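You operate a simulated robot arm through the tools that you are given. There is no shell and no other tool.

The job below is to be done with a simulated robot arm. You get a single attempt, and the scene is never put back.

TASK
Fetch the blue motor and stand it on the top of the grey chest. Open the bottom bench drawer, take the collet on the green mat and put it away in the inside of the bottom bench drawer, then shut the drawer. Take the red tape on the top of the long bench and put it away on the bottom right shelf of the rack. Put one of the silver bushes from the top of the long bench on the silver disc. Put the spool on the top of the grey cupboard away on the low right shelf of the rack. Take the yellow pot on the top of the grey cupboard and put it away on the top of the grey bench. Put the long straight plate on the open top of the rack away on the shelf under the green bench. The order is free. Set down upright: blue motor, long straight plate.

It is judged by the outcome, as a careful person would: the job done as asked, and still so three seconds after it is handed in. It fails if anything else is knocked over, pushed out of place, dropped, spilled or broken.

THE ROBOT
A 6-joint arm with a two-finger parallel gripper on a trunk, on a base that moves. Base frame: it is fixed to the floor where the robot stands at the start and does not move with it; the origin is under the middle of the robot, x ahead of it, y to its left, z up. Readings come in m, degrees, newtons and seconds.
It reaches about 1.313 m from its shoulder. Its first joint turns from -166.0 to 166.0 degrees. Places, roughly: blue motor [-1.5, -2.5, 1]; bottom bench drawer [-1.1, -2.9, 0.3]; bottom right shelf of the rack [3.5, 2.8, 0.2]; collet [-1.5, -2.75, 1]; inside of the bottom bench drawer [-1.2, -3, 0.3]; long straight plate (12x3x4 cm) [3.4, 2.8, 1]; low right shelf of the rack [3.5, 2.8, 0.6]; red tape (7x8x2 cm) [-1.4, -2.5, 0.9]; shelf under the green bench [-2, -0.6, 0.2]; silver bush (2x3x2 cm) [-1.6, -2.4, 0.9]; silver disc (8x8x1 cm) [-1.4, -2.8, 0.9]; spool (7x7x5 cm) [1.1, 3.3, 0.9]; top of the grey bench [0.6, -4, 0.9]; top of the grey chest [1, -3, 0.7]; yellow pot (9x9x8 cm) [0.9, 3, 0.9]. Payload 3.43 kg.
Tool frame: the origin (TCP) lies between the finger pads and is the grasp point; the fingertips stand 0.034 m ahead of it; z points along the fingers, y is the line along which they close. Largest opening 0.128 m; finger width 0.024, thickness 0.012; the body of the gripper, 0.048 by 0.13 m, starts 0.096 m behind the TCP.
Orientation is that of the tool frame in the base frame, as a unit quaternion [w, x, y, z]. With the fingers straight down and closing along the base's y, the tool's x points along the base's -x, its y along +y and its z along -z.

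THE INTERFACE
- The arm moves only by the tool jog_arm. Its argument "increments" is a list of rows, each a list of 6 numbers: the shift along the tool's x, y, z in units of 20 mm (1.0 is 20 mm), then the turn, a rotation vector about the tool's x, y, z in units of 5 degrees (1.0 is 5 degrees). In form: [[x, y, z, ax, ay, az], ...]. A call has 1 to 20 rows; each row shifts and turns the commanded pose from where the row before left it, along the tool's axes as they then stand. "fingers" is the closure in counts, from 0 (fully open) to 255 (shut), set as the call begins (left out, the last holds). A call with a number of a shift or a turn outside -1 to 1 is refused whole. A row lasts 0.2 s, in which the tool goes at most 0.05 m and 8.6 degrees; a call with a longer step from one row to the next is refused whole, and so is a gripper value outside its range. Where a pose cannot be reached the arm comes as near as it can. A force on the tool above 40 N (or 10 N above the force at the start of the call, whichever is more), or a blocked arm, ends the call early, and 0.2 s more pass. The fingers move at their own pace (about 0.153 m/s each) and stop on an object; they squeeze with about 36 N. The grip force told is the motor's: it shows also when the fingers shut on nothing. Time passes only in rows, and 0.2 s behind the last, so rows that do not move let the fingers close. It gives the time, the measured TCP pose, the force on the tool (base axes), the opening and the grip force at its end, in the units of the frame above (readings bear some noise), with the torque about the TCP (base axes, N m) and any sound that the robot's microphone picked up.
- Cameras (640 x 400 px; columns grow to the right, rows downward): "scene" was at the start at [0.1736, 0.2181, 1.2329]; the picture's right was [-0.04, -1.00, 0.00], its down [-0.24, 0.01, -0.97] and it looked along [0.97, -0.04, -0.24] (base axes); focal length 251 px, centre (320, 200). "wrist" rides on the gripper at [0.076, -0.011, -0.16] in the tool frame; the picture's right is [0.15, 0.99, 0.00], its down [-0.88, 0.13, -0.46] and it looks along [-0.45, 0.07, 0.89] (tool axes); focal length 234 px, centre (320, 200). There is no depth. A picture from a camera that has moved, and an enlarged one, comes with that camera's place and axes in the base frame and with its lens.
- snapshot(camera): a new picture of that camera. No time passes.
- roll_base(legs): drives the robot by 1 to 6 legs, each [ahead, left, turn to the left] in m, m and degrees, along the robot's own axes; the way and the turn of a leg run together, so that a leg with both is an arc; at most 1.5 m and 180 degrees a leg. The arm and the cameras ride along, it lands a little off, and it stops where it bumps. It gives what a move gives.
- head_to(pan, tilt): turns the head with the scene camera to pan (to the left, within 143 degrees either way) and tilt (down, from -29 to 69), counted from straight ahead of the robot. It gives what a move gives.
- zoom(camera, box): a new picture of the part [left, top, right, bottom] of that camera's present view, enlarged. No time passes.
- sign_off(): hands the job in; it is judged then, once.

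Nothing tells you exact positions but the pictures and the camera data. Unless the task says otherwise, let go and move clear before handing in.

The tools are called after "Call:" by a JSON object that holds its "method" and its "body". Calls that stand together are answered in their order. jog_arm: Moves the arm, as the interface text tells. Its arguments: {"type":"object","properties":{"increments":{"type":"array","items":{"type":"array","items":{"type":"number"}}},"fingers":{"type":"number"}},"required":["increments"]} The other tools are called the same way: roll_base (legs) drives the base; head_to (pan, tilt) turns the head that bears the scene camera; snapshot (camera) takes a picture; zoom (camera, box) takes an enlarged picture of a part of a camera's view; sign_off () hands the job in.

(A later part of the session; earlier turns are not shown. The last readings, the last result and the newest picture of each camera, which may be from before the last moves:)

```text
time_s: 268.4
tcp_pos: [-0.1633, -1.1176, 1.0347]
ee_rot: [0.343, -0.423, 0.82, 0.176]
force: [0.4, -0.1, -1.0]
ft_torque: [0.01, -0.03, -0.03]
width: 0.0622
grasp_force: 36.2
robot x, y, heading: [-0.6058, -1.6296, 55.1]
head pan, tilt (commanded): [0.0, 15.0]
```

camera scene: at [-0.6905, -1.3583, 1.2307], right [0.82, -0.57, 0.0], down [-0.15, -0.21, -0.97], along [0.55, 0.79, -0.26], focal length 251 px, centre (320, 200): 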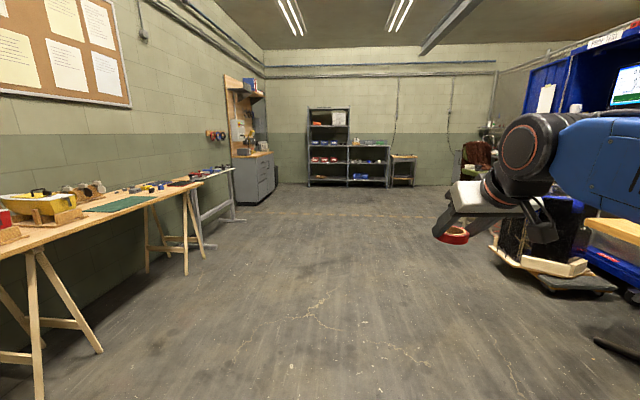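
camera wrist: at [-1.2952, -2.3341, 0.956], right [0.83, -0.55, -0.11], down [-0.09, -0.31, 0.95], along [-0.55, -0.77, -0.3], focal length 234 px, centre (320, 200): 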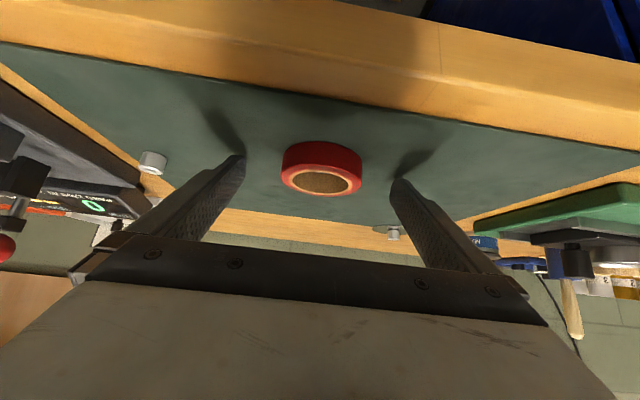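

Standing still it holds; only motion makes it creep. Before moving further I'd like to set it down and re-grip; let me see whether something flat is near, including my own front deck.

Call:
{"method": "head_to", "body": {"pan": -15, "tilt": 69}}

Call:
{"method": "snapshot", "body": {"camera": "scene"}}

Call:
{"method": "head_to", "body": {"pan": -80, "tilt": 25}}

Call:
{"method": "snapshot", "body": {"camera": "scene"}}

```text
time_s: 269.6
tcp_pos: [-0.1624, -1.1184, 1.0361]
ee_rot: [0.344, -0.422, 0.82, 0.176]
force: [-0.3, -0.5, -1.6]
ft_torque: [-0.01, 0.02, -0.01]
width: 0.0621
grasp_force: 36.1
robot x, y, heading: [-0.608, -1.626, 55.0]
head pan, tilt (commanded): [-15.0, 68.8]
```

```text
taken
camera scene: at [-0.7013, -1.3989, 1.1551], right [0.64, -0.77, 0.0], down [-0.71, -0.6, -0.36], along [0.28, 0.23, -0.93], focal length 251 px, centre (320, 200)
```

scene: 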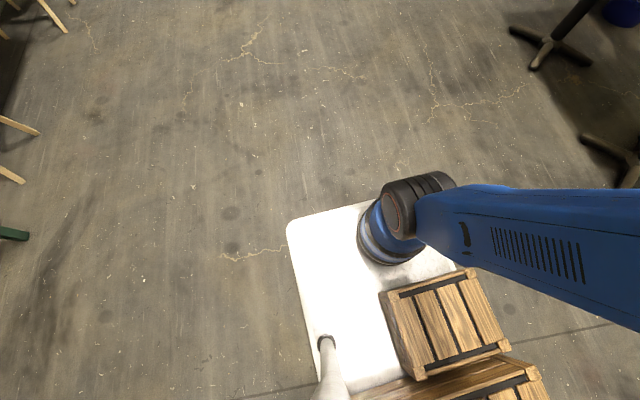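

```text
time_s: 271.0
tcp_pos: [-0.1626, -1.1188, 1.0342]
ee_rot: [0.342, -0.423, 0.82, 0.176]
force: [0.3, -0.5, -1.1]
ft_torque: [-0.02, 0.02, 0.0]
width: 0.0618
grasp_force: 36.1
robot x, y, heading: [-0.6082, -1.6271, 55.0]
head pan, tilt (commanded): [-80.0, 25.0]
```

```text
taken
camera scene: at [-0.6607, -1.4738, 1.2145], right [-0.42, -0.91, 0.0], down [-0.38, 0.18, -0.91], along [0.82, -0.38, -0.42], focal length 251 px, centre (320, 200)
```

scene: 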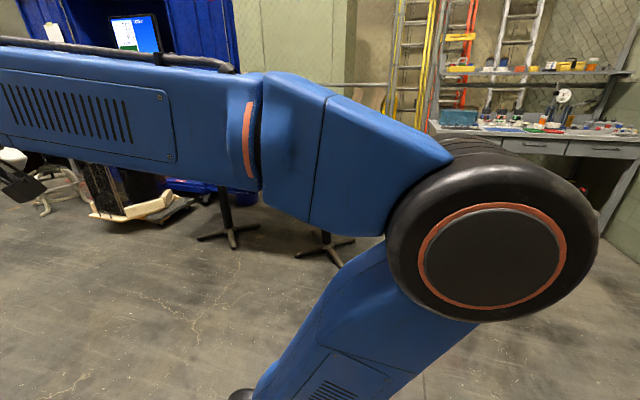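

I'll return to the long bench (single turn), set the tape back on the mat and re-grip it properly at its widest line.

Call:
{"method": "roll_base", "body": {"legs": [[0, 0, 175]]}}

Call:
{"method": "zoom", "body": {"camera": "wrist", "box": [220, 110, 420, 235]}}

```text
time_s: 278.6
tcp_pos: [-1.0931, -2.1044, 1.0361]
ee_rot: [0.164, 0.835, 0.393, -0.349]
force: [-0.1, -0.4, -0.4]
ft_torque: [-0.01, 0.02, 0.01]
width: 0.0621
grasp_force: 35.9
robot x, y, heading: [-0.6121, -1.6249, -129.2]
head pan, tilt (commanded): [-80.0, 25.0]
```

```text
3.20 times, centred on (320, 172) of wrist
camera zoom: at [-0.9951, -1.9683, 1.0936], right [0.83, -0.55, -0.11], down [-0.09, -0.31, 0.95], along [-0.56, -0.77, -0.3], focal length 749 px, centre (320, 288)
```

zoom: 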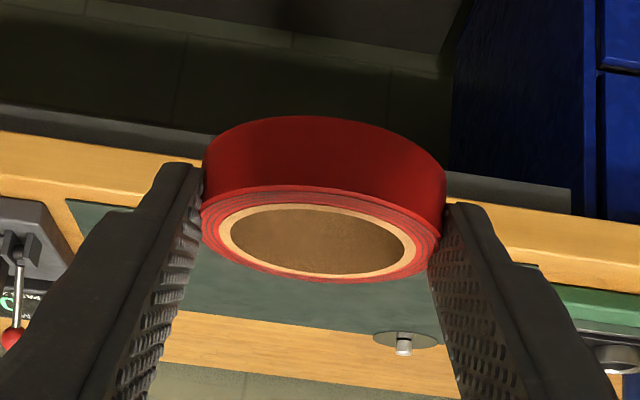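

Viewed carefully, the tape slid forward toward the fingertips, so I must grip with the TCP further forward. I'll carry it back over the mat and set it down.

Call:
{"method": "head_to", "body": {"pan": 0, "tilt": 30}}

Call:
{"method": "jog_arm", "body": {"increments": [[-0.707, 0, 0.707, 0, 0, 0], [-0.707, 0, 0.707, 0, 0, 0], [-0.707, 0, 0.707, 0, 0, 0], [-0.707, 0, 0.707, 0, 0, 0], [-0.707, 0, 0.707, 0, 0, 0], [-0.707, 0, 0.707, 0, 0, 0], [-0.707, 0, 0.707, 0, 0, 0], [-0.707, 0, 0.707, 0, 0, 0], [-0.707, 0, 0.707, 0, 0, 0], [-0.707, 0, 0.707, 0, 0, 0], [-0.707, 0, 0.707, 0, 0, 0], [-0.707, 0, 0.707, 0, 0, 0], [-0.707, 0, 0.707, 0, 0, 0], [-0.707, 0, 0.707, 0, 0, 0], [-0.707, 0, 0.707, 0, 0, 0], [-0.707, 0, 0.707, 0, 0, 0], [-0.707, 0, 0.707, 0, 0, 0], [-0.707, 0, 0.707, 0, 0, 0], [-0.707, 0, 0.707, 0, 0, 0], [-0.707, 0, 0.707, 0, 0, 0]]}}

Call:
{"method": "jog_arm", "body": {"increments": [[-0.707, 0, 0.707, 0, 0, 0], [-0.707, 0, 0.707, 0, 0, 0], [-0.707, 0, 0.707, 0, 0, 0], [0.7128, 0, 0.7, 0, 0, 0], [0.7128, 0, 0.7, 0, 0, 0], [0.7128, 0, 0.7, 0, 0, 0], [0.7128, 0, 0.7, 0, 0, 0], [0.7128, 0, 0.7, 0, 0, 0]]}}

Call:
{"method": "zoom", "body": {"camera": "scene", "box": [340, 110, 460, 185]}}

```text
time_s: 280.1
tcp_pos: [-1.0941, -2.1023, 1.0361]
ee_rot: [0.164, 0.835, 0.393, -0.349]
force: [1.0, 0.3, 0.1]
ft_torque: [-0.02, -0.04, -0.05]
width: 0.0622
grasp_force: 35.7
robot x, y, heading: [-0.6088, -1.6275, -129.2]
head pan, tilt (commanded): [0.0, 30.0]
```

```text
time_s: 284.3
tcp_pos: [-1.3478, -2.4101, 1.0403]
ee_rot: [0.163, 0.835, 0.392, -0.35]
force: [-0.2, 0.1, 0.9]
ft_torque: [0.02, -0.03, -0.01]
width: 0.062
grasp_force: 36.1
robot x, y, heading: [-0.6105, -1.6258, -129.4]
head pan, tilt (commanded): [0.0, 30.0]
```

```text
time_s: 286.1
tcp_pos: [-1.3872, -2.4561, 0.9397]
ee_rot: [0.163, 0.835, 0.392, -0.35]
force: [0.1, -0.2, 0.7]
ft_torque: [-0.02, -0.03, 0.03]
width: 0.0621
grasp_force: 35.9
robot x, y, heading: [-0.61, -1.6279, -129.1]
head pan, tilt (commanded): [0.0, 30.0]
```

```text
5.33 times, centred on (400, 148) of scene
camera zoom: at [-0.548, -1.898, 1.2065], right [-0.77, 0.63, 0.0], down [0.32, 0.39, -0.87], along [-0.55, -0.67, -0.5], focal length 1340 px, centre (-107, 480)
```

zoom: 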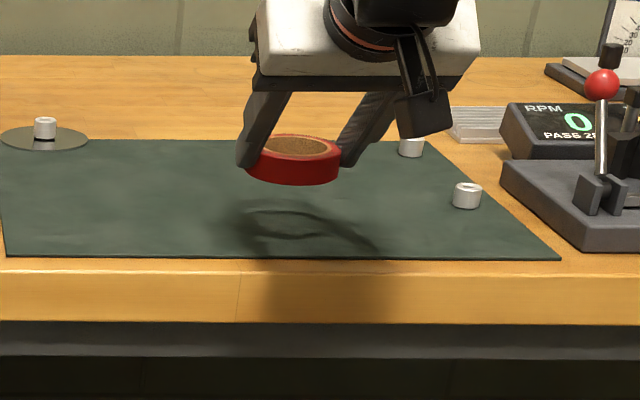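

Call:
{"method": "jog_arm", "body": {"increments": [[0.5, 0, 0.5, 0, 0, 0], [0.5, 0, 0.5, 0, 0, 0], [0.2, 0, 0.2, 0, 0, 0], [0, 0, 0, 0, 0, 0]]}}

Call:
{"method": "zoom", "body": {"camera": "scene", "box": [340, 110, 460, 185]}}

```text
time_s: 287.1
tcp_pos: [-1.3883, -2.4563, 0.9049]
ee_rot: [0.163, 0.835, 0.393, -0.349]
force: [-0.7, -0.2, -0.8]
ft_torque: [0.01, -0.03, -0.01]
width: 0.0622
grasp_force: 36.1
robot x, y, heading: [-0.6099, -1.6265, -129.1]
head pan, tilt (commanded): [0.0, 30.0]
```

```text
5.33 times, centred on (400, 148) of scene
camera zoom: at [-0.5481, -1.8981, 1.2065], right [-0.77, 0.63, 0.0], down [0.32, 0.39, -0.87], along [-0.55, -0.67, -0.5], focal length 1340 px, centre (-107, 480)
```

zoom: 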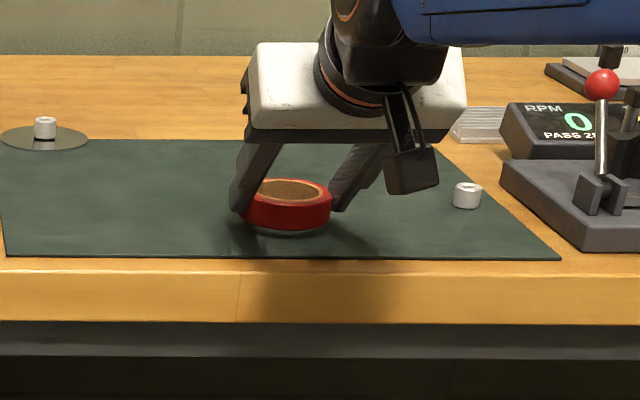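

Call:
{"method": "jog_arm", "body": {"increments": [[0.1, 0, 0.1, 0, 0, 0], [0.1, 0, 0.1, 0, 0, 0], [0, 0, 0, 0, 0, 0]]}}

Call:
{"method": "zoom", "body": {"camera": "scene", "box": [365, 140, 425, 165]}}

```text
time_s: 287.9
tcp_pos: [-1.3876, -2.4567, 0.8979]
ee_rot: [0.163, 0.835, 0.393, -0.35]
force: [0.4, 0.8, -1.0]
ft_torque: [0.04, -0.03, 0.0]
width: 0.0621
grasp_force: 36.1
robot x, y, heading: [-0.6105, -1.628, -129.3]
head pan, tilt (commanded): [0.0, 30.0]
```

```text
10.67 times, centred on (395, 152) of scene
camera zoom: at [-0.5481, -1.8981, 1.2065], right [-0.77, 0.63, 0.0], down [0.32, 0.39, -0.87], along [-0.55, -0.67, -0.5], focal length 2680 px, centre (-480, 707)
```

zoom: 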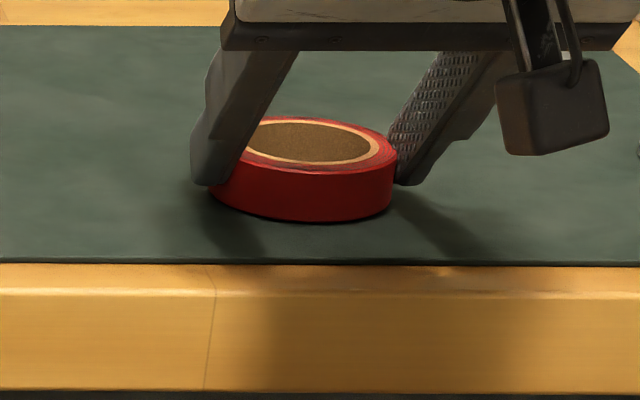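

The tape rests on the mat again. I'll open the fingers and inspect where it lies relative to them.

Call:
{"method": "jog_arm", "body": {"increments": [[0, 0, 0, 0, 0, 0], [0, 0, 0, 0, 0, 0], [0, 0, 0, 0, 0, 0]], "fingers": 60}}

Call:
{"method": "zoom", "body": {"camera": "scene", "box": [365, 135, 435, 165]}}

Call:
{"method": "zoom", "body": {"camera": "wrist", "box": [220, 110, 420, 235]}}

```text
time_s: 288.7
tcp_pos: [-1.389, -2.4552, 0.8986]
ee_rot: [0.164, 0.835, 0.392, -0.35]
force: [-0.3, -0.4, -0.9]
ft_torque: [0.02, -0.01, 0.02]
width: 0.0979
grasp_force: 0.0
robot x, y, heading: [-0.6081, -1.6303, -129.4]
head pan, tilt (commanded): [0.0, 30.0]
```

```text
9.14 times, centred on (400, 150) of scene
camera zoom: at [-0.548, -1.898, 1.2065], right [-0.77, 0.63, 0.0], down [0.32, 0.39, -0.87], along [-0.55, -0.67, -0.5], focal length 2297 px, centre (-411, 657)
```

zoom: 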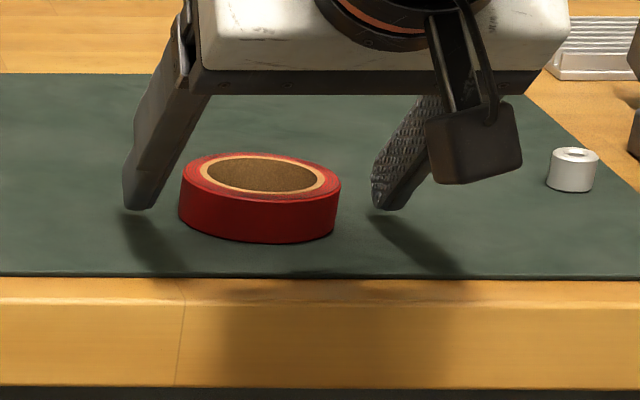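

```text
3.20 times, centred on (320, 172) of wrist
camera zoom: at [-1.2889, -2.3208, 0.9569], right [0.83, -0.55, -0.11], down [-0.09, -0.31, 0.95], along [-0.56, -0.77, -0.3], focal length 749 px, centre (320, 288)
```

zoom: 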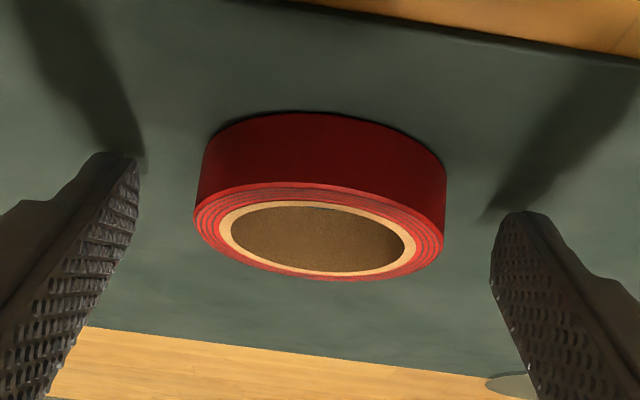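

The tape centre is about 27 mm ahead of the TCP, so the tips barely reached its widest line. I'll move 15 mm forward and 4 mm lower, then re-grip.

Call:
{"method": "jog_arm", "body": {"increments": [[-0.27, 0, 0.27, 0, 0, 0], [-0.26, 0, 0.26, 0, 0, 0], [0.07, 0, 0.07, 0, 0, 0], [0.07, 0, 0.07, 0, 0, 0], [0, 0, 0, 0, 0, 0]]}}

Call:
{"method": "zoom", "body": {"camera": "scene", "box": [365, 135, 435, 165]}}

```text
time_s: 289.9
tcp_pos: [-1.3987, -2.4678, 0.8948]
ee_rot: [0.163, 0.835, 0.393, -0.35]
force: [0.6, 0.1, 0.1]
ft_torque: [-0.01, -0.02, 0.02]
width: 0.098
grasp_force: 0.0
robot x, y, heading: [-0.6138, -1.63, -129.1]
head pan, tilt (commanded): [0.0, 30.0]
```

```text
9.14 times, centred on (400, 150) of scene
camera zoom: at [-0.548, -1.898, 1.2065], right [-0.77, 0.63, 0.0], down [0.32, 0.39, -0.87], along [-0.55, -0.67, -0.5], focal length 2297 px, centre (-411, 657)
```

zoom: 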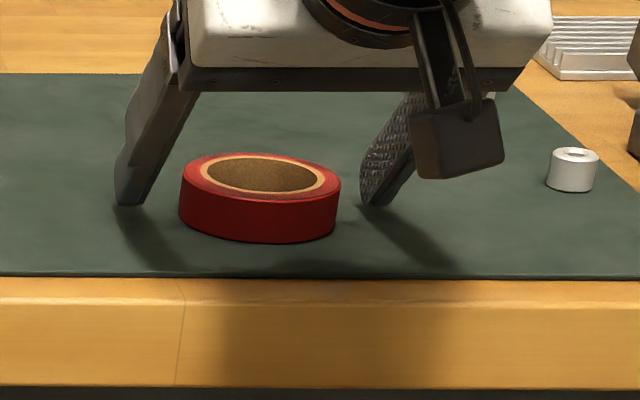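

Call:
{"method": "jog_arm", "body": {"increments": [[0, 0, 0, 0, 0, 0], [0, 0, 0, 0, 0, 0], [0, 0, 0, 0, 0, 0]], "fingers": 255}}

Call:
{"method": "jog_arm", "body": {"increments": [[-0.35, 0, -0.35, 0, 0, 0], [-0.35, 0, -0.35, 0, 0, 0], [-0.7128, 0, -0.7, 0, 0, 0], [-0.7128, 0, -0.7, 0, 0, 0], [-0.7128, 0, -0.7, 0, 0, 0]]}}

Call:
{"method": "zoom", "body": {"camera": "wrist", "box": [220, 110, 420, 235]}}

Call:
{"method": "zoom", "body": {"camera": "scene", "box": [340, 100, 460, 175]}}

```text
time_s: 290.7
tcp_pos: [-1.3961, -2.4671, 0.8961]
ee_rot: [0.163, 0.835, 0.392, -0.349]
force: [-0.4, -0.3, 0.2]
ft_torque: [0.03, 0.02, 0.01]
width: 0.0621
grasp_force: 35.7
robot x, y, heading: [-0.6105, -1.6267, -129.5]
head pan, tilt (commanded): [0.0, 30.0]
```

```text
time_s: 291.9
tcp_pos: [-1.3967, -2.4664, 0.9748]
ee_rot: [0.164, 0.835, 0.393, -0.349]
force: [0.4, 0.2, -0.9]
ft_torque: [0.0, -0.01, 0.01]
width: 0.062
grasp_force: 36.2
robot x, y, heading: [-0.6106, -1.6296, -129.5]
head pan, tilt (commanded): [0.0, 30.0]
```

```text
3.20 times, centred on (320, 172) of wrist
camera zoom: at [-1.2978, -2.3315, 1.0334], right [0.83, -0.55, -0.11], down [-0.09, -0.31, 0.95], along [-0.56, -0.77, -0.3], focal length 749 px, centre (320, 288)
```

zoom: 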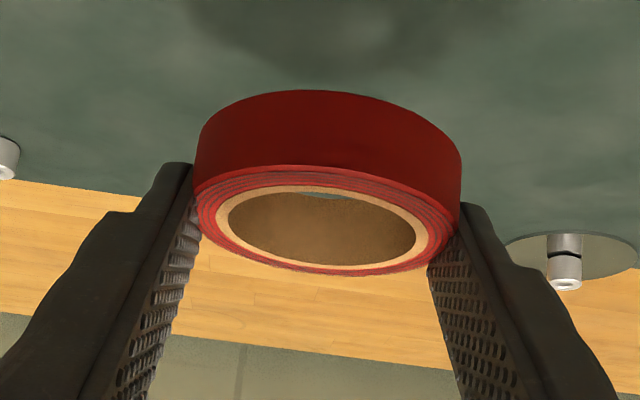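

```text
5.33 times, centred on (400, 138) of scene
camera zoom: at [-0.5481, -1.8981, 1.2065], right [-0.77, 0.63, 0.0], down [0.32, 0.39, -0.87], along [-0.55, -0.67, -0.5], focal length 1340 px, centre (-107, 533)
```

zoom: 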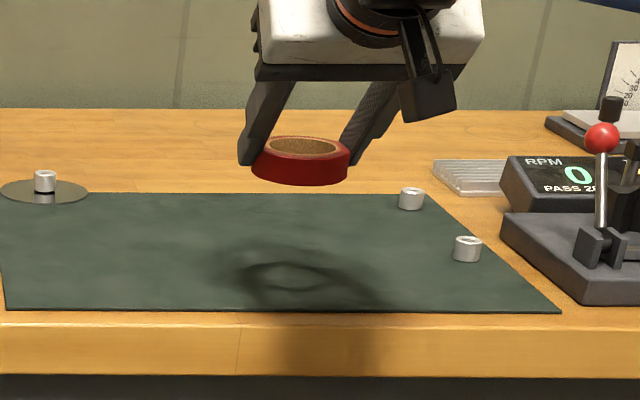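

Now the grip is 62 mm again with the tape further in — it matches a flat-sided contact, so it should be stable. I'll raise, retract and check the width again before travelling.

Call:
{"method": "jog_arm", "body": {"increments": [[-0.7128, 0, -0.7, 0, 0, 0], [-0.7128, 0, -0.7, 0, 0, 0], [-0.7128, 0, -0.7, 0, 0, 0], [0.707, 0, -0.707, 0, 0, 0], [0.707, 0, -0.707, 0, 0, 0], [0.707, 0, -0.707, 0, 0, 0], [0.707, 0, -0.707, 0, 0, 0], [0.707, 0, -0.707, 0, 0, 0], [0.707, 0, -0.707, 0, 0, 0], [0.707, 0, -0.707, 0, 0, 0], [0.707, 0, -0.707, 0, 0, 0], [0.707, 0, -0.707, 0, 0, 0], [0.707, 0, -0.707, 0, 0, 0], [0.707, 0, -0.707, 0, 0, 0], [0.707, 0, -0.707, 0, 0, 0], [0.707, 0, -0.707, 0, 0, 0], [0.707, 0, -0.707, 0, 0, 0], [0.707, 0, -0.707, 0, 0, 0], [0.707, 0, -0.707, 0, 0, 0], [0.707, 0, -0.707, 0, 0, 0]]}}

Call:
{"method": "roll_base", "body": {"legs": [[0, 0, 179]]}}

Call:
{"method": "head_to", "body": {"pan": 0, "tilt": 15}}

Call:
{"method": "zoom", "body": {"camera": "wrist", "box": [220, 110, 420, 235]}}

Call:
{"method": "snapshot", "body": {"camera": "scene"}}

```text
time_s: 296.1
tcp_pos: [-1.1811, -2.2076, 1.032]
ee_rot: [0.163, 0.835, 0.392, -0.35]
force: [-0.7, -0.5, -0.9]
ft_torque: [0.0, 0.04, -0.02]
width: 0.0623
grasp_force: 36.5
robot x, y, heading: [-0.6118, -1.627, -129.4]
head pan, tilt (commanded): [0.0, 30.0]
```

```text
time_s: 303.7
tcp_pos: [-0.0161, -1.0723, 1.0326]
ee_rot: [0.353, -0.376, 0.843, 0.156]
force: [0.7, -0.4, -0.4]
ft_torque: [-0.01, 0.02, -0.01]
width: 0.0621
grasp_force: 35.7
robot x, y, heading: [-0.6079, -1.6245, 48.7]
head pan, tilt (commanded): [0.0, 30.0]
```

```text
time_s: 304.5
tcp_pos: [-0.0173, -1.0718, 1.0324]
ee_rot: [0.353, -0.376, 0.842, 0.157]
force: [0.0, -0.1, -1.3]
ft_torque: [-0.01, 0.01, 0.0]
width: 0.0622
grasp_force: 35.9
robot x, y, heading: [-0.611, -1.6289, 48.4]
head pan, tilt (commanded): [0.0, 15.0]
```

```text
3.20 times, centred on (320, 172) of wrist
camera zoom: at [-0.1184, -1.2041, 1.0905], right [-0.8, 0.59, -0.11], down [0.1, 0.31, 0.95], along [0.59, 0.75, -0.3], focal length 749 px, centre (320, 288)
```

zoom: 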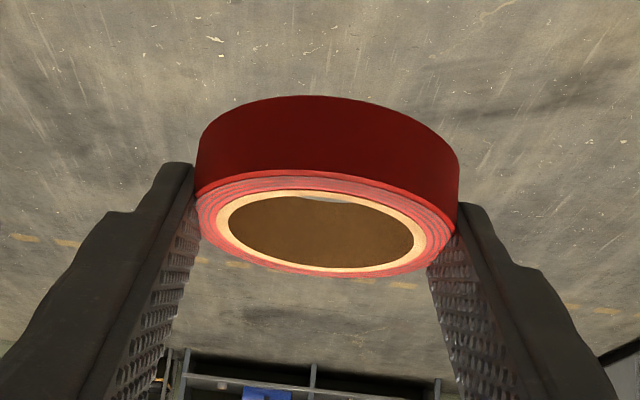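

```text
taken
camera scene: at [-0.6594, -1.3509, 1.2307], right [0.75, -0.66, 0.0], down [-0.17, -0.19, -0.97], along [0.64, 0.72, -0.26], focal length 251 px, centre (320, 200)
```

scene: 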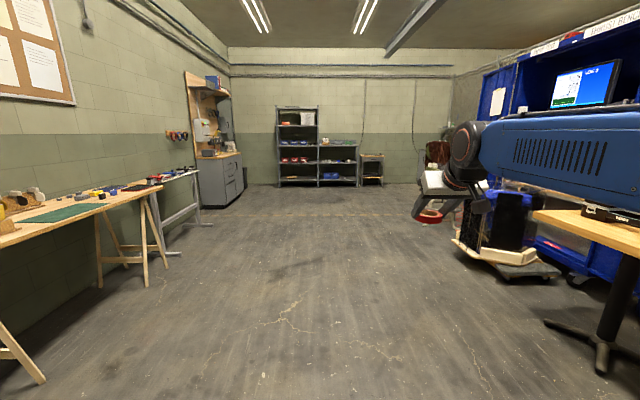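

The grip is steady and the corridor to the rack is clear. Driving toward the rack.

Call:
{"method": "roll_base", "body": {"legs": [[0, 0, 1.4], [1.4, -0.1, 0], [1.4, -0.1, 0], [1.2, 0, 0]]}}

Call:
{"method": "snapshot", "body": {"camera": "scene"}}

Call:
{"method": "zoom", "body": {"camera": "scene", "box": [200, 100, 480, 260]}}

```text
time_s: 324.1
tcp_pos: [2.6674, 1.901, 1.0326]
ee_rot: [0.349, -0.391, 0.836, 0.163]
force: [0.8, -1.3, -0.9]
ft_torque: [0.0, 0.0, 0.01]
width: 0.0621
grasp_force: 36.4
robot x, y, heading: [2.0939, 1.3285, 50.3]
head pan, tilt (commanded): [0.0, 15.0]
```

```text
taken
camera scene: at [2.0348, 1.6008, 1.2307], right [0.77, -0.64, 0.0], down [-0.17, -0.2, -0.97], along [0.62, 0.74, -0.26], focal length 251 px, centre (320, 200)
```

scene: 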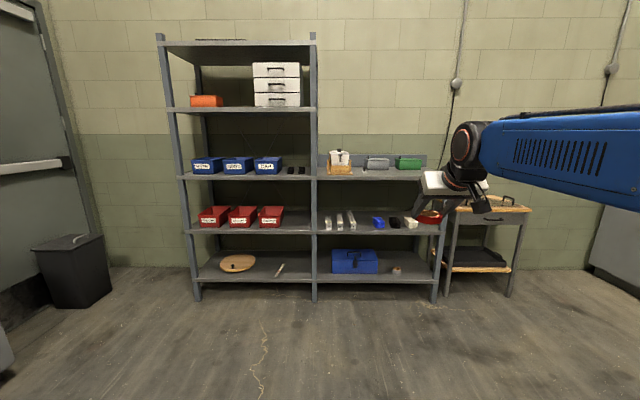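

```text
2.29 times, centred on (340, 180) of scene
camera zoom: at [2.0348, 1.6008, 1.2307], right [0.77, -0.64, 0.0], down [-0.17, -0.2, -0.97], along [0.62, 0.74, -0.26], focal length 574 px, centre (274, 246)
```

zoom: 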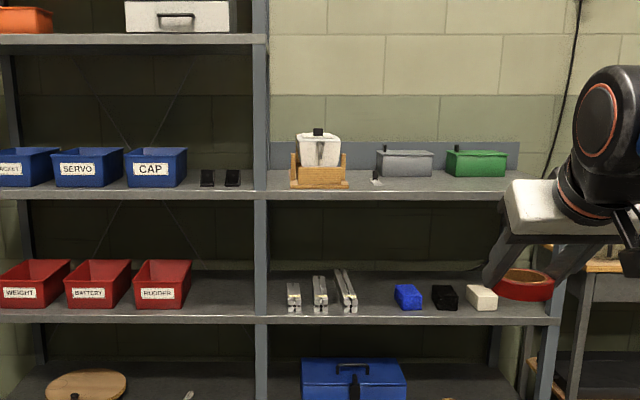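

The rack is ahead: the right bay has the open top, the low shelf (~0.59 m) and the bottom shelf (~0.22 m) with a blue toolbox and a small roll. I'll drive closer, lined up with the free right part of the bottom shelf.

Call:
{"method": "roll_base", "body": {"legs": [[0.75, -0.4, 0]]}}

Call:
{"method": "head_to", "body": {"pan": -10, "tilt": 30}}

Call:
{"method": "snapshot", "body": {"camera": "scene"}}

Call:
{"method": "snapshot", "body": {"camera": "wrist"}}

```text
time_s: 328.6
tcp_pos: [3.4634, 2.2058, 1.0316]
ee_rot: [0.351, -0.383, 0.839, 0.159]
force: [0.0, -0.2, 0.0]
ft_torque: [0.04, 0.01, 0.0]
width: 0.0621
grasp_force: 35.6
robot x, y, heading: [2.8814, 1.6387, 49.4]
head pan, tilt (commanded): [0.0, 15.0]
```

```text
time_s: 329.4
tcp_pos: [3.4632, 2.2058, 1.0316]
ee_rot: [0.352, -0.382, 0.84, 0.159]
force: [0.2, 0.7, -0.4]
ft_torque: [0.02, -0.06, 0.03]
width: 0.0616
grasp_force: 36.2
robot x, y, heading: [2.8814, 1.638, 49.5]
head pan, tilt (commanded): [-10.0, 30.0]
```

```text
taken
camera scene: at [2.8345, 1.9021, 1.2066], right [0.64, -0.77, 0.0], down [-0.39, -0.32, -0.87], along [0.67, 0.55, -0.5], focal length 251 px, centre (320, 200)
```

scene: 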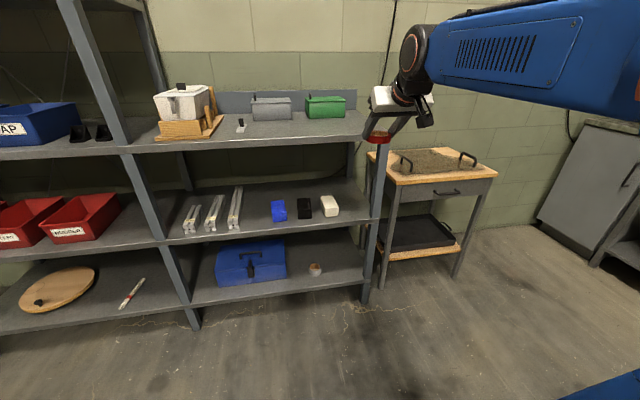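

```text
taken
camera wrist: at [3.3637, 2.0719, 1.0905], right [-0.81, 0.57, -0.11], down [0.09, 0.31, 0.95], along [0.57, 0.76, -0.3], focal length 234 px, centre (320, 200)
```

wrist: 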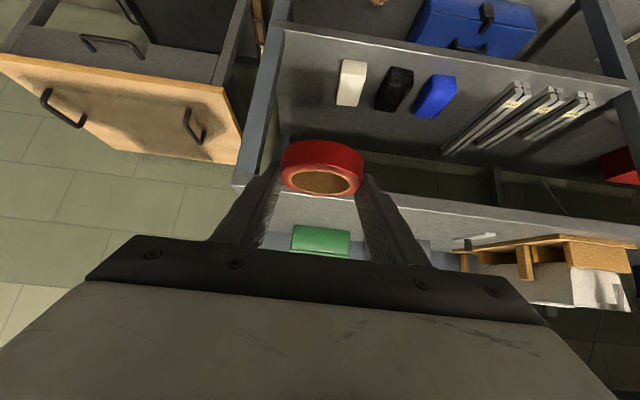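

Call:
{"method": "zoom", "body": {"camera": "scene", "box": [140, 70, 380, 160]}}

Call:
{"method": "zoom", "body": {"camera": "scene", "box": [160, 170, 400, 310]}}

```text
2.67 times, centred on (260, 115) of scene
camera zoom: at [2.8345, 1.9021, 1.2066], right [0.64, -0.77, 0.0], down [-0.39, -0.32, -0.87], along [0.67, 0.55, -0.5], focal length 670 px, centre (480, 427)
```

zoom: 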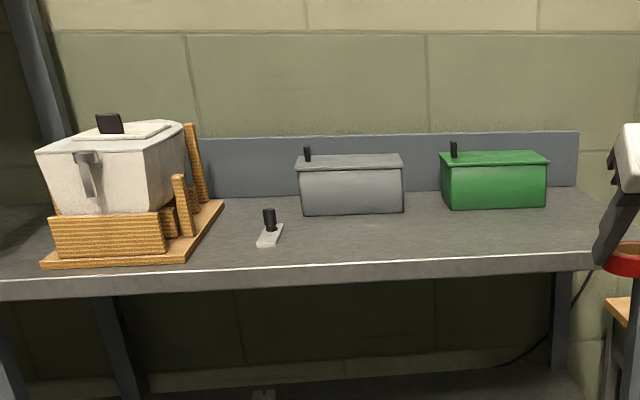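

```text
2.67 times, centred on (280, 240) of scene
camera zoom: at [2.8345, 1.9021, 1.2066], right [0.64, -0.77, 0.0], down [-0.39, -0.32, -0.87], along [0.67, 0.55, -0.5], focal length 670 px, centre (427, 93)
```

zoom: 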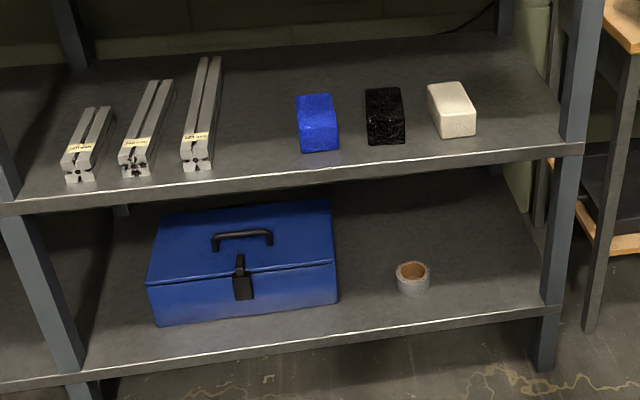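

The bottom shelf's free spot right of the small grey roll is at about L=1.24 m, 10 cm in. I'll lower the tape in front of the rack first.

Call:
{"method": "jog_arm", "body": {"increments": [[0.7108, 0, 0.7012, 0, 0, 0], [0.7108, 0, 0.7012, 0, 0, 0], [0.7108, 0, 0.7012, 0, 0, 0], [0.7108, 0, 0.7012, 0, 0, 0], [0.7108, 0, 0.7012, 0, 0, 0], [0.7108, 0, 0.7012, 0, 0, 0], [0.7108, 0, 0.7012, 0, 0, 0], [0.7108, 0, 0.7012, 0, 0, 0], [0.7108, 0, 0.7012, 0, 0, 0], [0.7108, 0, 0.7012, 0, 0, 0], [0.7108, 0, 0.7012, 0, 0, 0], [0.7108, 0, 0.7012, 0, 0, 0], [0.7108, 0, 0.7012, 0, 0, 0], [0.7108, 0, 0.7012, 0, 0, 0], [0.7108, 0, 0.7012, 0, 0, 0], [0.7108, 0, 0.7012, 0, 0, 0], [0.7108, 0, 0.7012, 0, 0, 0], [0.7108, 0, 0.7012, 0, 0, 0], [0.7108, 0, 0.7012, 0, 0, 0], [0.7108, 0, 0.7012, 0, 0, 0]]}}

Call:
{"method": "jog_arm", "body": {"increments": [[0.7108, 0, 0.7012, 0, 0, 0], [0.7108, 0, 0.7012, 0, 0, 0], [0.7108, 0, 0.7012, 0, 0, 0], [0.7108, 0, 0.7012, 0, 0, 0], [0.7108, 0, 0.7012, 0, 0, 0], [0.7108, 0, 0.7012, 0, 0, 0], [0.7108, 0, 0.7012, 0, 0, 0], [0.7108, 0, 0.7012, 0, 0, 0], [0.7108, 0, 0.7012, 0, 0, 0], [0.7108, 0, 0.7012, 0, 0, 0], [0.7108, 0, 0.7012, 0, 0, 0], [0.7108, 0, 0.7012, 0, 0, 0], [0.7108, 0, 0.7012, 0, 0, 0], [0.7108, 0, 0.7012, 0, 0, 0], [0.7108, 0, 0.7012, 0, 0, 0], [0.7108, 0, 0.7012, 0, 0, 0], [0.7108, 0, 0.7012, 0, 0, 0]]}}

Call:
{"method": "snapshot", "body": {"camera": "wrist"}}

Call:
{"method": "snapshot", "body": {"camera": "scene"}}

```text
time_s: 333.6
tcp_pos: [3.4642, 2.2079, 0.6339]
ee_rot: [0.352, -0.383, 0.839, 0.159]
force: [-0.1, 0.1, -0.6]
ft_torque: [0.0, -0.04, -0.01]
width: 0.0622
grasp_force: 35.9
robot x, y, heading: [2.8783, 1.6396, 49.4]
head pan, tilt (commanded): [-10.0, 30.0]
```

```text
time_s: 337.2
tcp_pos: [3.4879, 2.2313, 0.3041]
ee_rot: [0.352, -0.383, 0.839, 0.159]
force: [-0.1, 0.1, -0.5]
ft_torque: [0.01, 0.0, 0.0]
width: 0.0621
grasp_force: 36.3
out of reach, approached as far as the arm can: row 3, 4, 5, 6, 7, 8, 9
robot x, y, heading: [2.879, 1.6406, 49.2]
head pan, tilt (commanded): [-10.0, 30.0]
```

```text
taken
camera wrist: at [3.3881, 2.0974, 0.3621], right [-0.81, 0.57, -0.11], down [0.09, 0.31, 0.95], along [0.57, 0.76, -0.3], focal length 234 px, centre (320, 200)
```

wrist: 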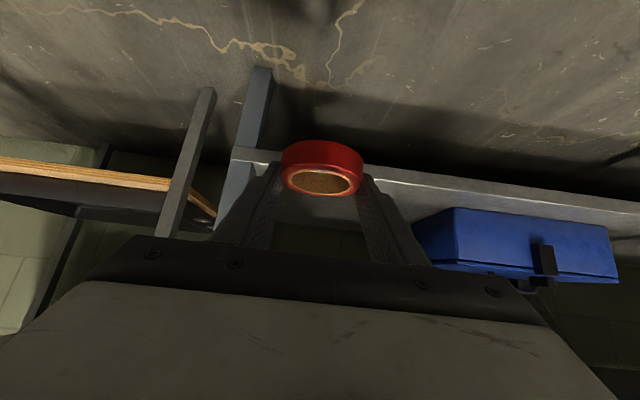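

```text
taken
camera scene: at [2.8345, 1.902, 1.2065], right [0.63, -0.77, 0.0], down [-0.39, -0.32, -0.87], along [0.67, 0.55, -0.5], focal length 251 px, centre (320, 200)
```

scene: 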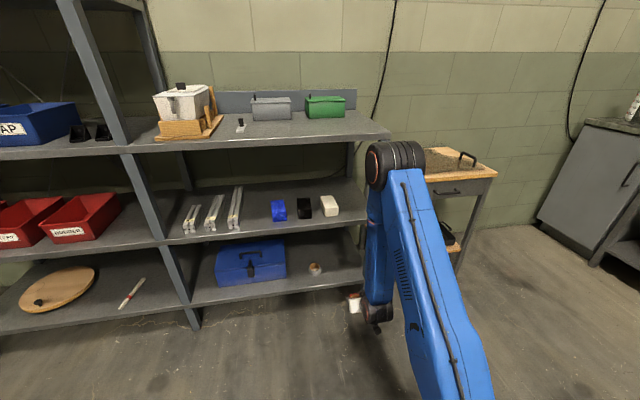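

The tape is now low in front of the shelf. I'll move it forward in stages, checking the clearance to the shelf and the small roll.

Call:
{"method": "jog_arm", "body": {"increments": [[0.7108, -0.25, 0.7012, 0, 0, 0], [0.35, -0.25, 0.35, 0, 0, 0], [-0.7014, 0.016, 0.7106, 0, 0, 0], [-0.7014, 0.016, 0.7106, 0, 0, 0], [-0.7014, 0.016, 0.7106, 0, 0, 0], [-0.7014, 0.016, 0.7106, 0, 0, 0], [-0.7014, 0.016, 0.7106, 0, 0, 0], [-0.7014, 0.016, 0.7106, 0, 0, 0], [-0.7014, 0.016, 0.7106, 0, 0, 0], [-0.7014, 0.016, 0.7106, 0, 0, 0]]}}

Call:
{"method": "snapshot", "body": {"camera": "wrist"}}

Call:
{"method": "zoom", "body": {"camera": "scene", "box": [260, 130, 460, 330]}}

```text
time_s: 339.4
tcp_pos: [3.5967, 2.3475, 0.2743]
ee_rot: [0.352, -0.383, 0.839, 0.16]
force: [-0.3, -0.4, 0.1]
ft_torque: [0.01, -0.01, -0.02]
width: 0.0619
grasp_force: 36.1
robot x, y, heading: [2.8795, 1.6359, 49.5]
head pan, tilt (commanded): [-10.0, 30.0]
```

```text
taken
camera wrist: at [3.4971, 2.2132, 0.332], right [-0.81, 0.57, -0.11], down [0.09, 0.31, 0.95], along [0.57, 0.76, -0.3], focal length 234 px, centre (320, 200)
```

wrist: 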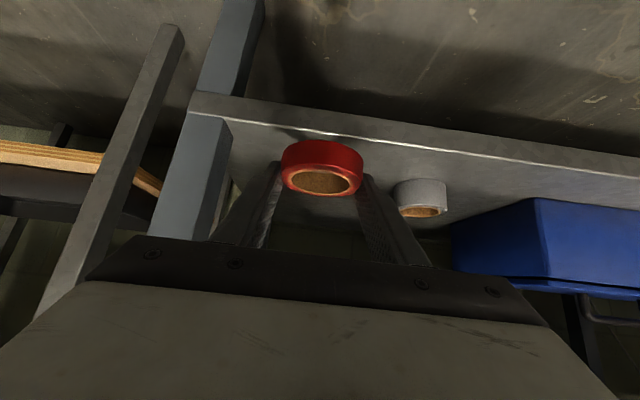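

```text
2.00 times, centred on (360, 230) of scene
camera zoom: at [2.8346, 1.9021, 1.2065], right [0.63, -0.77, 0.0], down [-0.39, -0.32, -0.87], along [0.67, 0.55, -0.5], focal length 502 px, centre (240, 140)
```

zoom: 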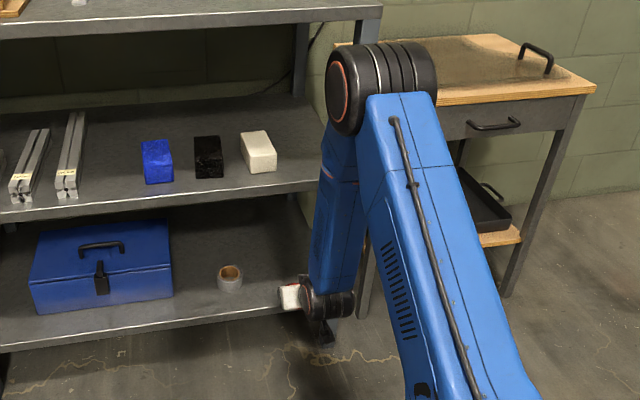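

Call:
{"method": "jog_arm", "body": {"increments": [[-0.7014, 0.016, 0.7106, 0, 0, 0], [-0.7014, 0.016, 0.7106, 0, 0, 0], [-0.7014, 0.016, 0.7106, 0, 0, 0], [-0.7014, 0.016, 0.7106, 0, 0, 0], [-0.7014, 0.016, 0.7106, 0, 0, 0], [-0.7014, 0.016, 0.7106, 0, 0, 0]]}}

Call:
{"method": "snapshot", "body": {"camera": "wrist"}}

Call:
{"method": "zoom", "body": {"camera": "scene", "box": [260, 130, 460, 330]}}

```text
time_s: 340.8
tcp_pos: [3.6754, 2.4377, 0.2741]
ee_rot: [0.35, -0.384, 0.84, 0.159]
force: [-0.4, -0.8, -1.0]
ft_torque: [0.0, 0.01, 0.04]
width: 0.0622
grasp_force: 35.7
robot x, y, heading: [2.8794, 1.6392, 49.2]
head pan, tilt (commanded): [-10.0, 30.0]
```

```text
taken
camera wrist: at [3.5755, 2.3044, 0.3326], right [-0.81, 0.57, -0.11], down [0.09, 0.31, 0.95], along [0.57, 0.76, -0.3], focal length 234 px, centre (320, 200)
```

wrist: 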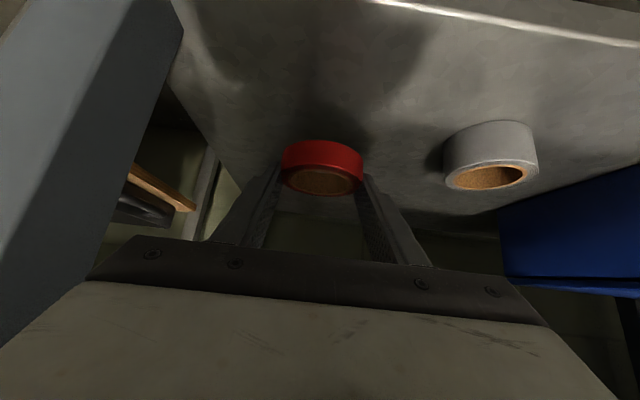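

```text
2.00 times, centred on (360, 230) of scene
camera zoom: at [2.8346, 1.9021, 1.2065], right [0.63, -0.77, 0.0], down [-0.39, -0.32, -0.87], along [0.67, 0.55, -0.5], focal length 502 px, centre (240, 140)
```

zoom: 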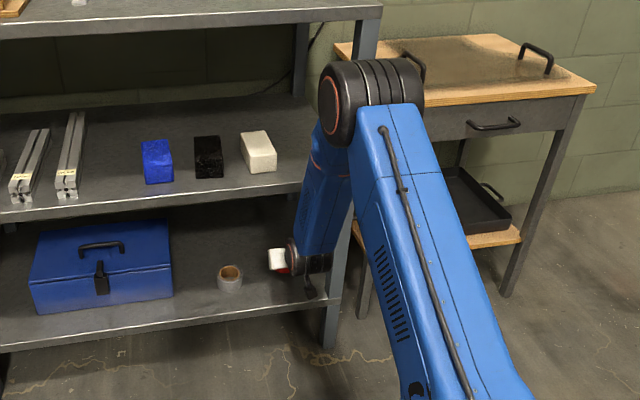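

The tape is over the shelf, clear of the roll and the upright. Lowering gently.

Call:
{"method": "jog_arm", "body": {"increments": [[0.7108, 0, 0.7012, 0, 0, 0], [0.5, 0, 0.5, 0, 0, 0]]}}

Call:
{"method": "snapshot", "body": {"camera": "wrist"}}

```text
time_s: 341.4
tcp_pos: [3.6736, 2.438, 0.2406]
ee_rot: [0.352, -0.383, 0.839, 0.16]
force: [-0.1, 0.2, 0.1]
ft_torque: [0.0, -0.03, -0.01]
width: 0.0621
grasp_force: 36.2
robot x, y, heading: [2.879, 1.6381, 49.5]
head pan, tilt (commanded): [-10.0, 30.0]
```

```text
taken
camera wrist: at [3.5744, 2.305, 0.2985], right [-0.81, 0.57, -0.11], down [0.09, 0.31, 0.95], along [0.57, 0.76, -0.3], focal length 234 px, centre (320, 200)
```

wrist: 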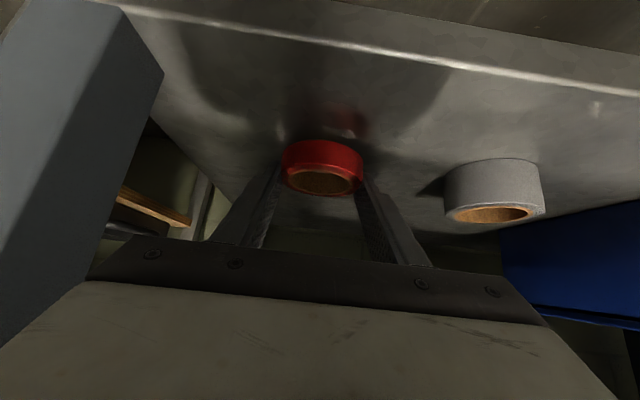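

Call:
{"method": "jog_arm", "body": {"increments": [[0.2, 0, 0.2, 0, 0, 0], [0.2, 0, 0.2, 0, 0, 0], [0, 0, 0, 0, 0, 0]]}}

Call:
{"method": "jog_arm", "body": {"increments": [[0.12, 0, 0.12, 0, 0, 0], [0.12, 0, 0.12, 0, 0, 0], [0, 0, 0, 0, 0, 0]]}}

Call:
{"method": "zoom", "body": {"camera": "wrist", "box": [220, 90, 420, 215]}}

```text
time_s: 342.2
tcp_pos: [3.6739, 2.4393, 0.2326]
ee_rot: [0.354, -0.383, 0.838, 0.161]
force: [-6.9, -4.9, 34.4]
ft_torque: [0.39, -0.15, 0.03]
width: 0.0621
grasp_force: 36.2
robot x, y, heading: [2.8754, 1.638, 49.4]
head pan, tilt (commanded): [-10.0, 30.0]
```

```text
time_s: 342.5
tcp_pos: [3.6757, 2.4417, 0.2321]
ee_rot: [0.355, -0.382, 0.838, 0.162]
force: [1.1, -0.1, 14.4]
ft_torque: [-0.09, 0.1, -0.03]
width: 0.0623
grasp_force: 35.6
robot x, y, heading: [2.8815, 1.6408, 49.2]
head pan, tilt (commanded): [-10.0, 30.0]
stopped in row 1: the force on the tool passed its limit at 53 N (the readings are from after the stop); the commanded pose is now the measured one
```

```text
3.20 times, centred on (320, 152) of wrist
camera zoom: at [3.5758, 2.3062, 0.289], right [-0.81, 0.57, -0.11], down [0.09, 0.3, 0.95], along [0.57, 0.76, -0.3], focal length 749 px, centre (320, 352)
```

zoom: 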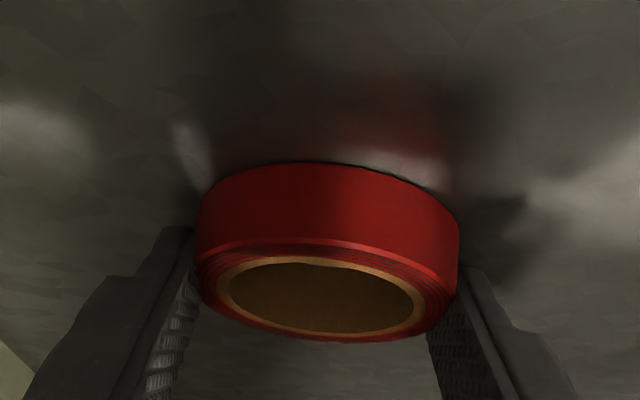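

The tape is on the shelf. I'll open the fingers, lift slightly, and back straight out.

Call:
{"method": "jog_arm", "body": {"increments": [[0, 0, 0, 0, 0, 0], [0, 0, 0, 0, 0, 0], [-0.1, 0, -0.1, 0, 0, 0], [-0.2, 0, -0.2, 0, 0, 0]], "fingers": 75}}

Call:
{"method": "jog_arm", "body": {"increments": [[0.7014, -0.016, -0.7106, 0, 0, 0], [0.7014, -0.016, -0.7106, 0, 0, 0], [0.7014, -0.016, -0.7106, 0, 0, 0], [0.7014, -0.016, -0.7106, 0, 0, 0], [0.7014, -0.016, -0.7106, 0, 0, 0], [0.7014, -0.016, -0.7106, 0, 0, 0], [0.7014, -0.016, -0.7106, 0, 0, 0], [0.7014, -0.016, -0.7106, 0, 0, 0], [0.7014, -0.016, -0.7106, 0, 0, 0], [0.7014, -0.016, -0.7106, 0, 0, 0]]}}

Call:
{"method": "snapshot", "body": {"camera": "wrist"}}

Call:
{"method": "zoom", "body": {"camera": "scene", "box": [260, 130, 460, 330]}}

```text
time_s: 343.5
tcp_pos: [3.6729, 2.4405, 0.2378]
ee_rot: [0.352, -0.384, 0.838, 0.16]
force: [-0.1, 0.2, -0.3]
ft_torque: [0.0, -0.02, 0.01]
width: 0.0903
grasp_force: 0.1
robot x, y, heading: [2.8796, 1.6376, 49.4]
head pan, tilt (commanded): [-10.0, 30.0]
```

```text
time_s: 345.7
tcp_pos: [3.5463, 2.2876, 0.2378]
ee_rot: [0.354, -0.382, 0.838, 0.16]
force: [-0.3, 0.0, -0.1]
ft_torque: [-0.01, 0.0, -0.02]
width: 0.0903
grasp_force: 0.1
robot x, y, heading: [2.8777, 1.6437, 49.5]
head pan, tilt (commanded): [-10.0, 30.0]
```

```text
taken
camera wrist: at [3.4466, 2.1536, 0.2957], right [-0.81, 0.57, -0.11], down [0.09, 0.3, 0.95], along [0.57, 0.76, -0.3], focal length 234 px, centre (320, 200)
```

wrist: 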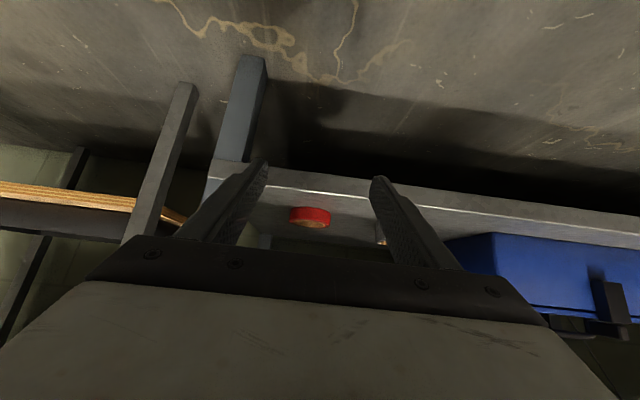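

```text
2.00 times, centred on (360, 230) of scene
camera zoom: at [2.8344, 1.902, 1.2065], right [0.63, -0.77, 0.0], down [-0.39, -0.32, -0.87], along [0.67, 0.55, -0.5], focal length 502 px, centre (240, 140)
```

zoom: 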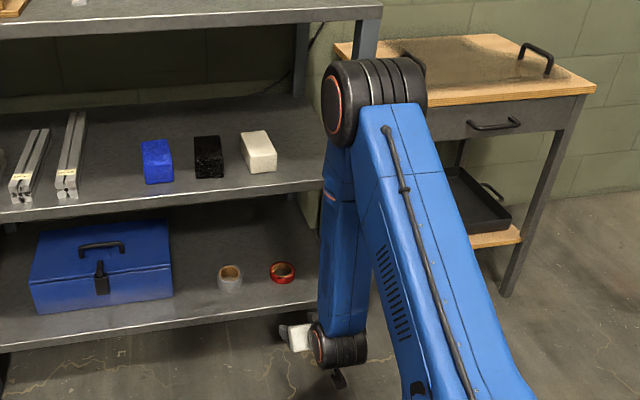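

The red tape sits on the bottom right shelf. While I'm here I'll take the long straight plate (a flat plate with a black knob) from the open top. First I retract and raise the arm.

Call:
{"method": "jog_arm", "body": {"increments": [[0.7014, -0.016, -0.7106, 0, 0, 0], [0.7014, -0.016, -0.7106, 0, 0, 0], [0.7014, -0.016, -0.7106, 0, 0, 0], [0.7014, -0.016, -0.7106, 0, 0, 0], [-0.7108, 0, -0.7012, 0, 0, 0], [-0.7108, 0, -0.7012, 0, 0, 0], [-0.7108, 0, -0.7012, 0, 0, 0], [-0.7108, 0, -0.7012, 0, 0, 0], [-0.7108, 0, -0.7012, 0, 0, 0], [-0.7108, 0, -0.7012, 0, 0, 0], [-0.7108, 0, -0.7012, 0, 0, 0], [-0.7108, 0, -0.7012, 0, 0, 0], [-0.7108, 0, -0.7012, 0, 0, 0], [-0.7108, 0, -0.7012, 0, 0, 0], [-0.7108, 0, -0.7012, 0, 0, 0], [-0.7108, 0, -0.7012, 0, 0, 0], [-0.7108, 0, -0.7012, 0, 0, 0], [-0.7108, 0, -0.7012, 0, 0, 0], [-0.7108, 0, -0.7012, 0, 0, 0], [-0.7108, 0, -0.7012, 0, 0, 0]]}}

Call:
{"method": "jog_arm", "body": {"increments": [[-0.7108, 0, -0.7012, 0, 0, 0], [-0.7108, 0, -0.7012, 0, 0, 0], [-0.7108, 0, -0.7012, 0, 0, 0], [-0.7108, 0, -0.7012, 0, 0, 0], [-0.7108, 0, -0.7012, 0, 0, 0], [-0.7108, 0, -0.7012, 0, 0, 0], [-0.7108, 0, -0.7012, 0, 0, 0], [-0.7108, 0, -0.7012, 0, 0, 0], [-0.7108, 0, -0.7012, 0, 0, 0], [-0.7108, 0, -0.7012, 0, 0, 0], [-0.7108, 0, -0.7012, 0, 0, 0], [-0.7108, 0, -0.7012, 0, 0, 0], [-0.7108, 0, -0.7012, 0, 0, 0], [-0.7108, 0, -0.7012, 0, 0, 0], [-0.7108, 0, -0.7012, 0, 0, 0], [-0.7108, 0, -0.7012, 0, 0, 0], [-0.7108, 0, -0.7012, 0, 0, 0], [-0.7108, 0, -0.7012, 0, 0, 0], [-0.7108, 0, -0.7012, 0, 0, 0], [-0.7108, 0, -0.7012, 0, 0, 0]], "fingers": 150}}

Call:
{"method": "jog_arm", "body": {"increments": [[-0.7108, 0, -0.7012, 0, 0, 0], [-0.7108, 0, -0.7012, 0, 0, 0], [-0.7108, 0, -0.7012, 0, 0, 0], [-0.7108, 0, -0.7012, 0, 0, 0], [-0.7108, 0, -0.7012, 0, 0, 0], [-0.7108, 0, -0.7012, 0, 0, 0], [-0.7108, 0, -0.7012, 0, 0, 0]]}}

Call:
{"method": "roll_base", "body": {"legs": [[0, 0.41, 0.6]]}}

Call:
{"method": "snapshot", "body": {"camera": "scene"}}

Call:
{"method": "snapshot", "body": {"camera": "wrist"}}

```text
time_s: 349.9
tcp_pos: [3.4927, 2.2261, 0.5549]
ee_rot: [0.353, -0.383, 0.839, 0.161]
force: [0.2, 0.4, 1.5]
ft_torque: [0.01, -0.02, 0.01]
width: 0.0904
grasp_force: 0.1
robot x, y, heading: [2.8757, 1.6391, 49.2]
head pan, tilt (commanded): [-10.0, 30.0]
```

```text
time_s: 354.1
tcp_pos: [3.5065, 2.2192, 0.888]
ee_rot: [0.386, -0.358, 0.84, 0.131]
force: [-0.5, 0.4, 0.8]
ft_torque: [0.01, -0.03, -0.02]
width: 0.0528
grasp_force: 0.1
out of reach, approached as far as the arm can: row 7, 8, 9, 10, 12, 13, 14, 15, 16
robot x, y, heading: [2.8778, 1.6376, 49.1]
head pan, tilt (commanded): [-10.0, 30.0]
```

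```text
time_s: 355.7
tcp_pos: [3.4958, 2.2209, 1.0257]
ee_rot: [0.387, -0.357, 0.84, 0.131]
force: [-0.4, -1.7, -0.5]
ft_torque: [-0.04, 0.02, -0.01]
width: 0.0527
grasp_force: 0.0
robot x, y, heading: [2.8787, 1.6373, 49.3]
head pan, tilt (commanded): [-10.0, 30.0]
```

```text
time_s: 358.3
tcp_pos: [3.1746, 2.4958, 1.0279]
ee_rot: [0.385, -0.361, 0.839, 0.132]
force: [0.1, -0.4, -0.2]
ft_torque: [0.03, -0.02, -0.03]
width: 0.0527
grasp_force: 0.2
robot x, y, heading: [2.5632, 1.9073, 50.0]
head pan, tilt (commanded): [-10.0, 30.0]
```

```text
taken
camera scene: at [2.515, 2.1697, 1.2065], right [0.64, -0.77, 0.0], down [-0.38, -0.32, -0.87], along [0.66, 0.56, -0.5], focal length 251 px, centre (320, 200)
```

scene: 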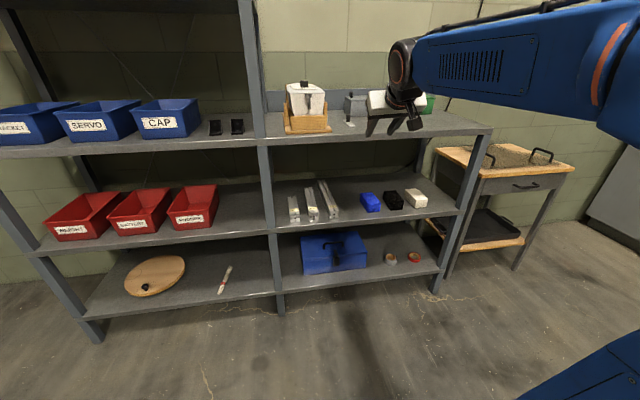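

```text
taken
camera wrist: at [3.0613, 2.3691, 1.0773], right [-0.77, 0.62, -0.16], down [0.05, 0.31, 0.95], along [0.64, 0.72, -0.26], focal length 234 px, centre (320, 200)
```

wrist: 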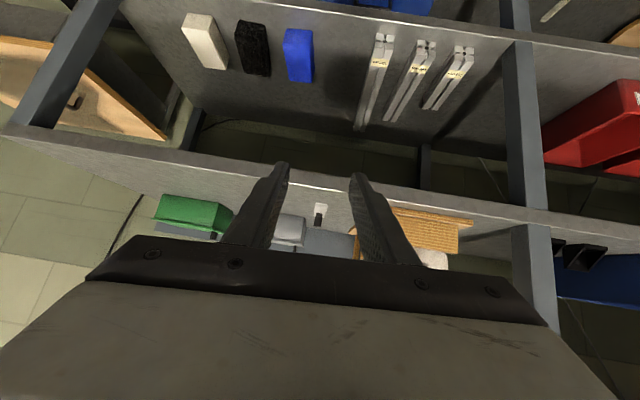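

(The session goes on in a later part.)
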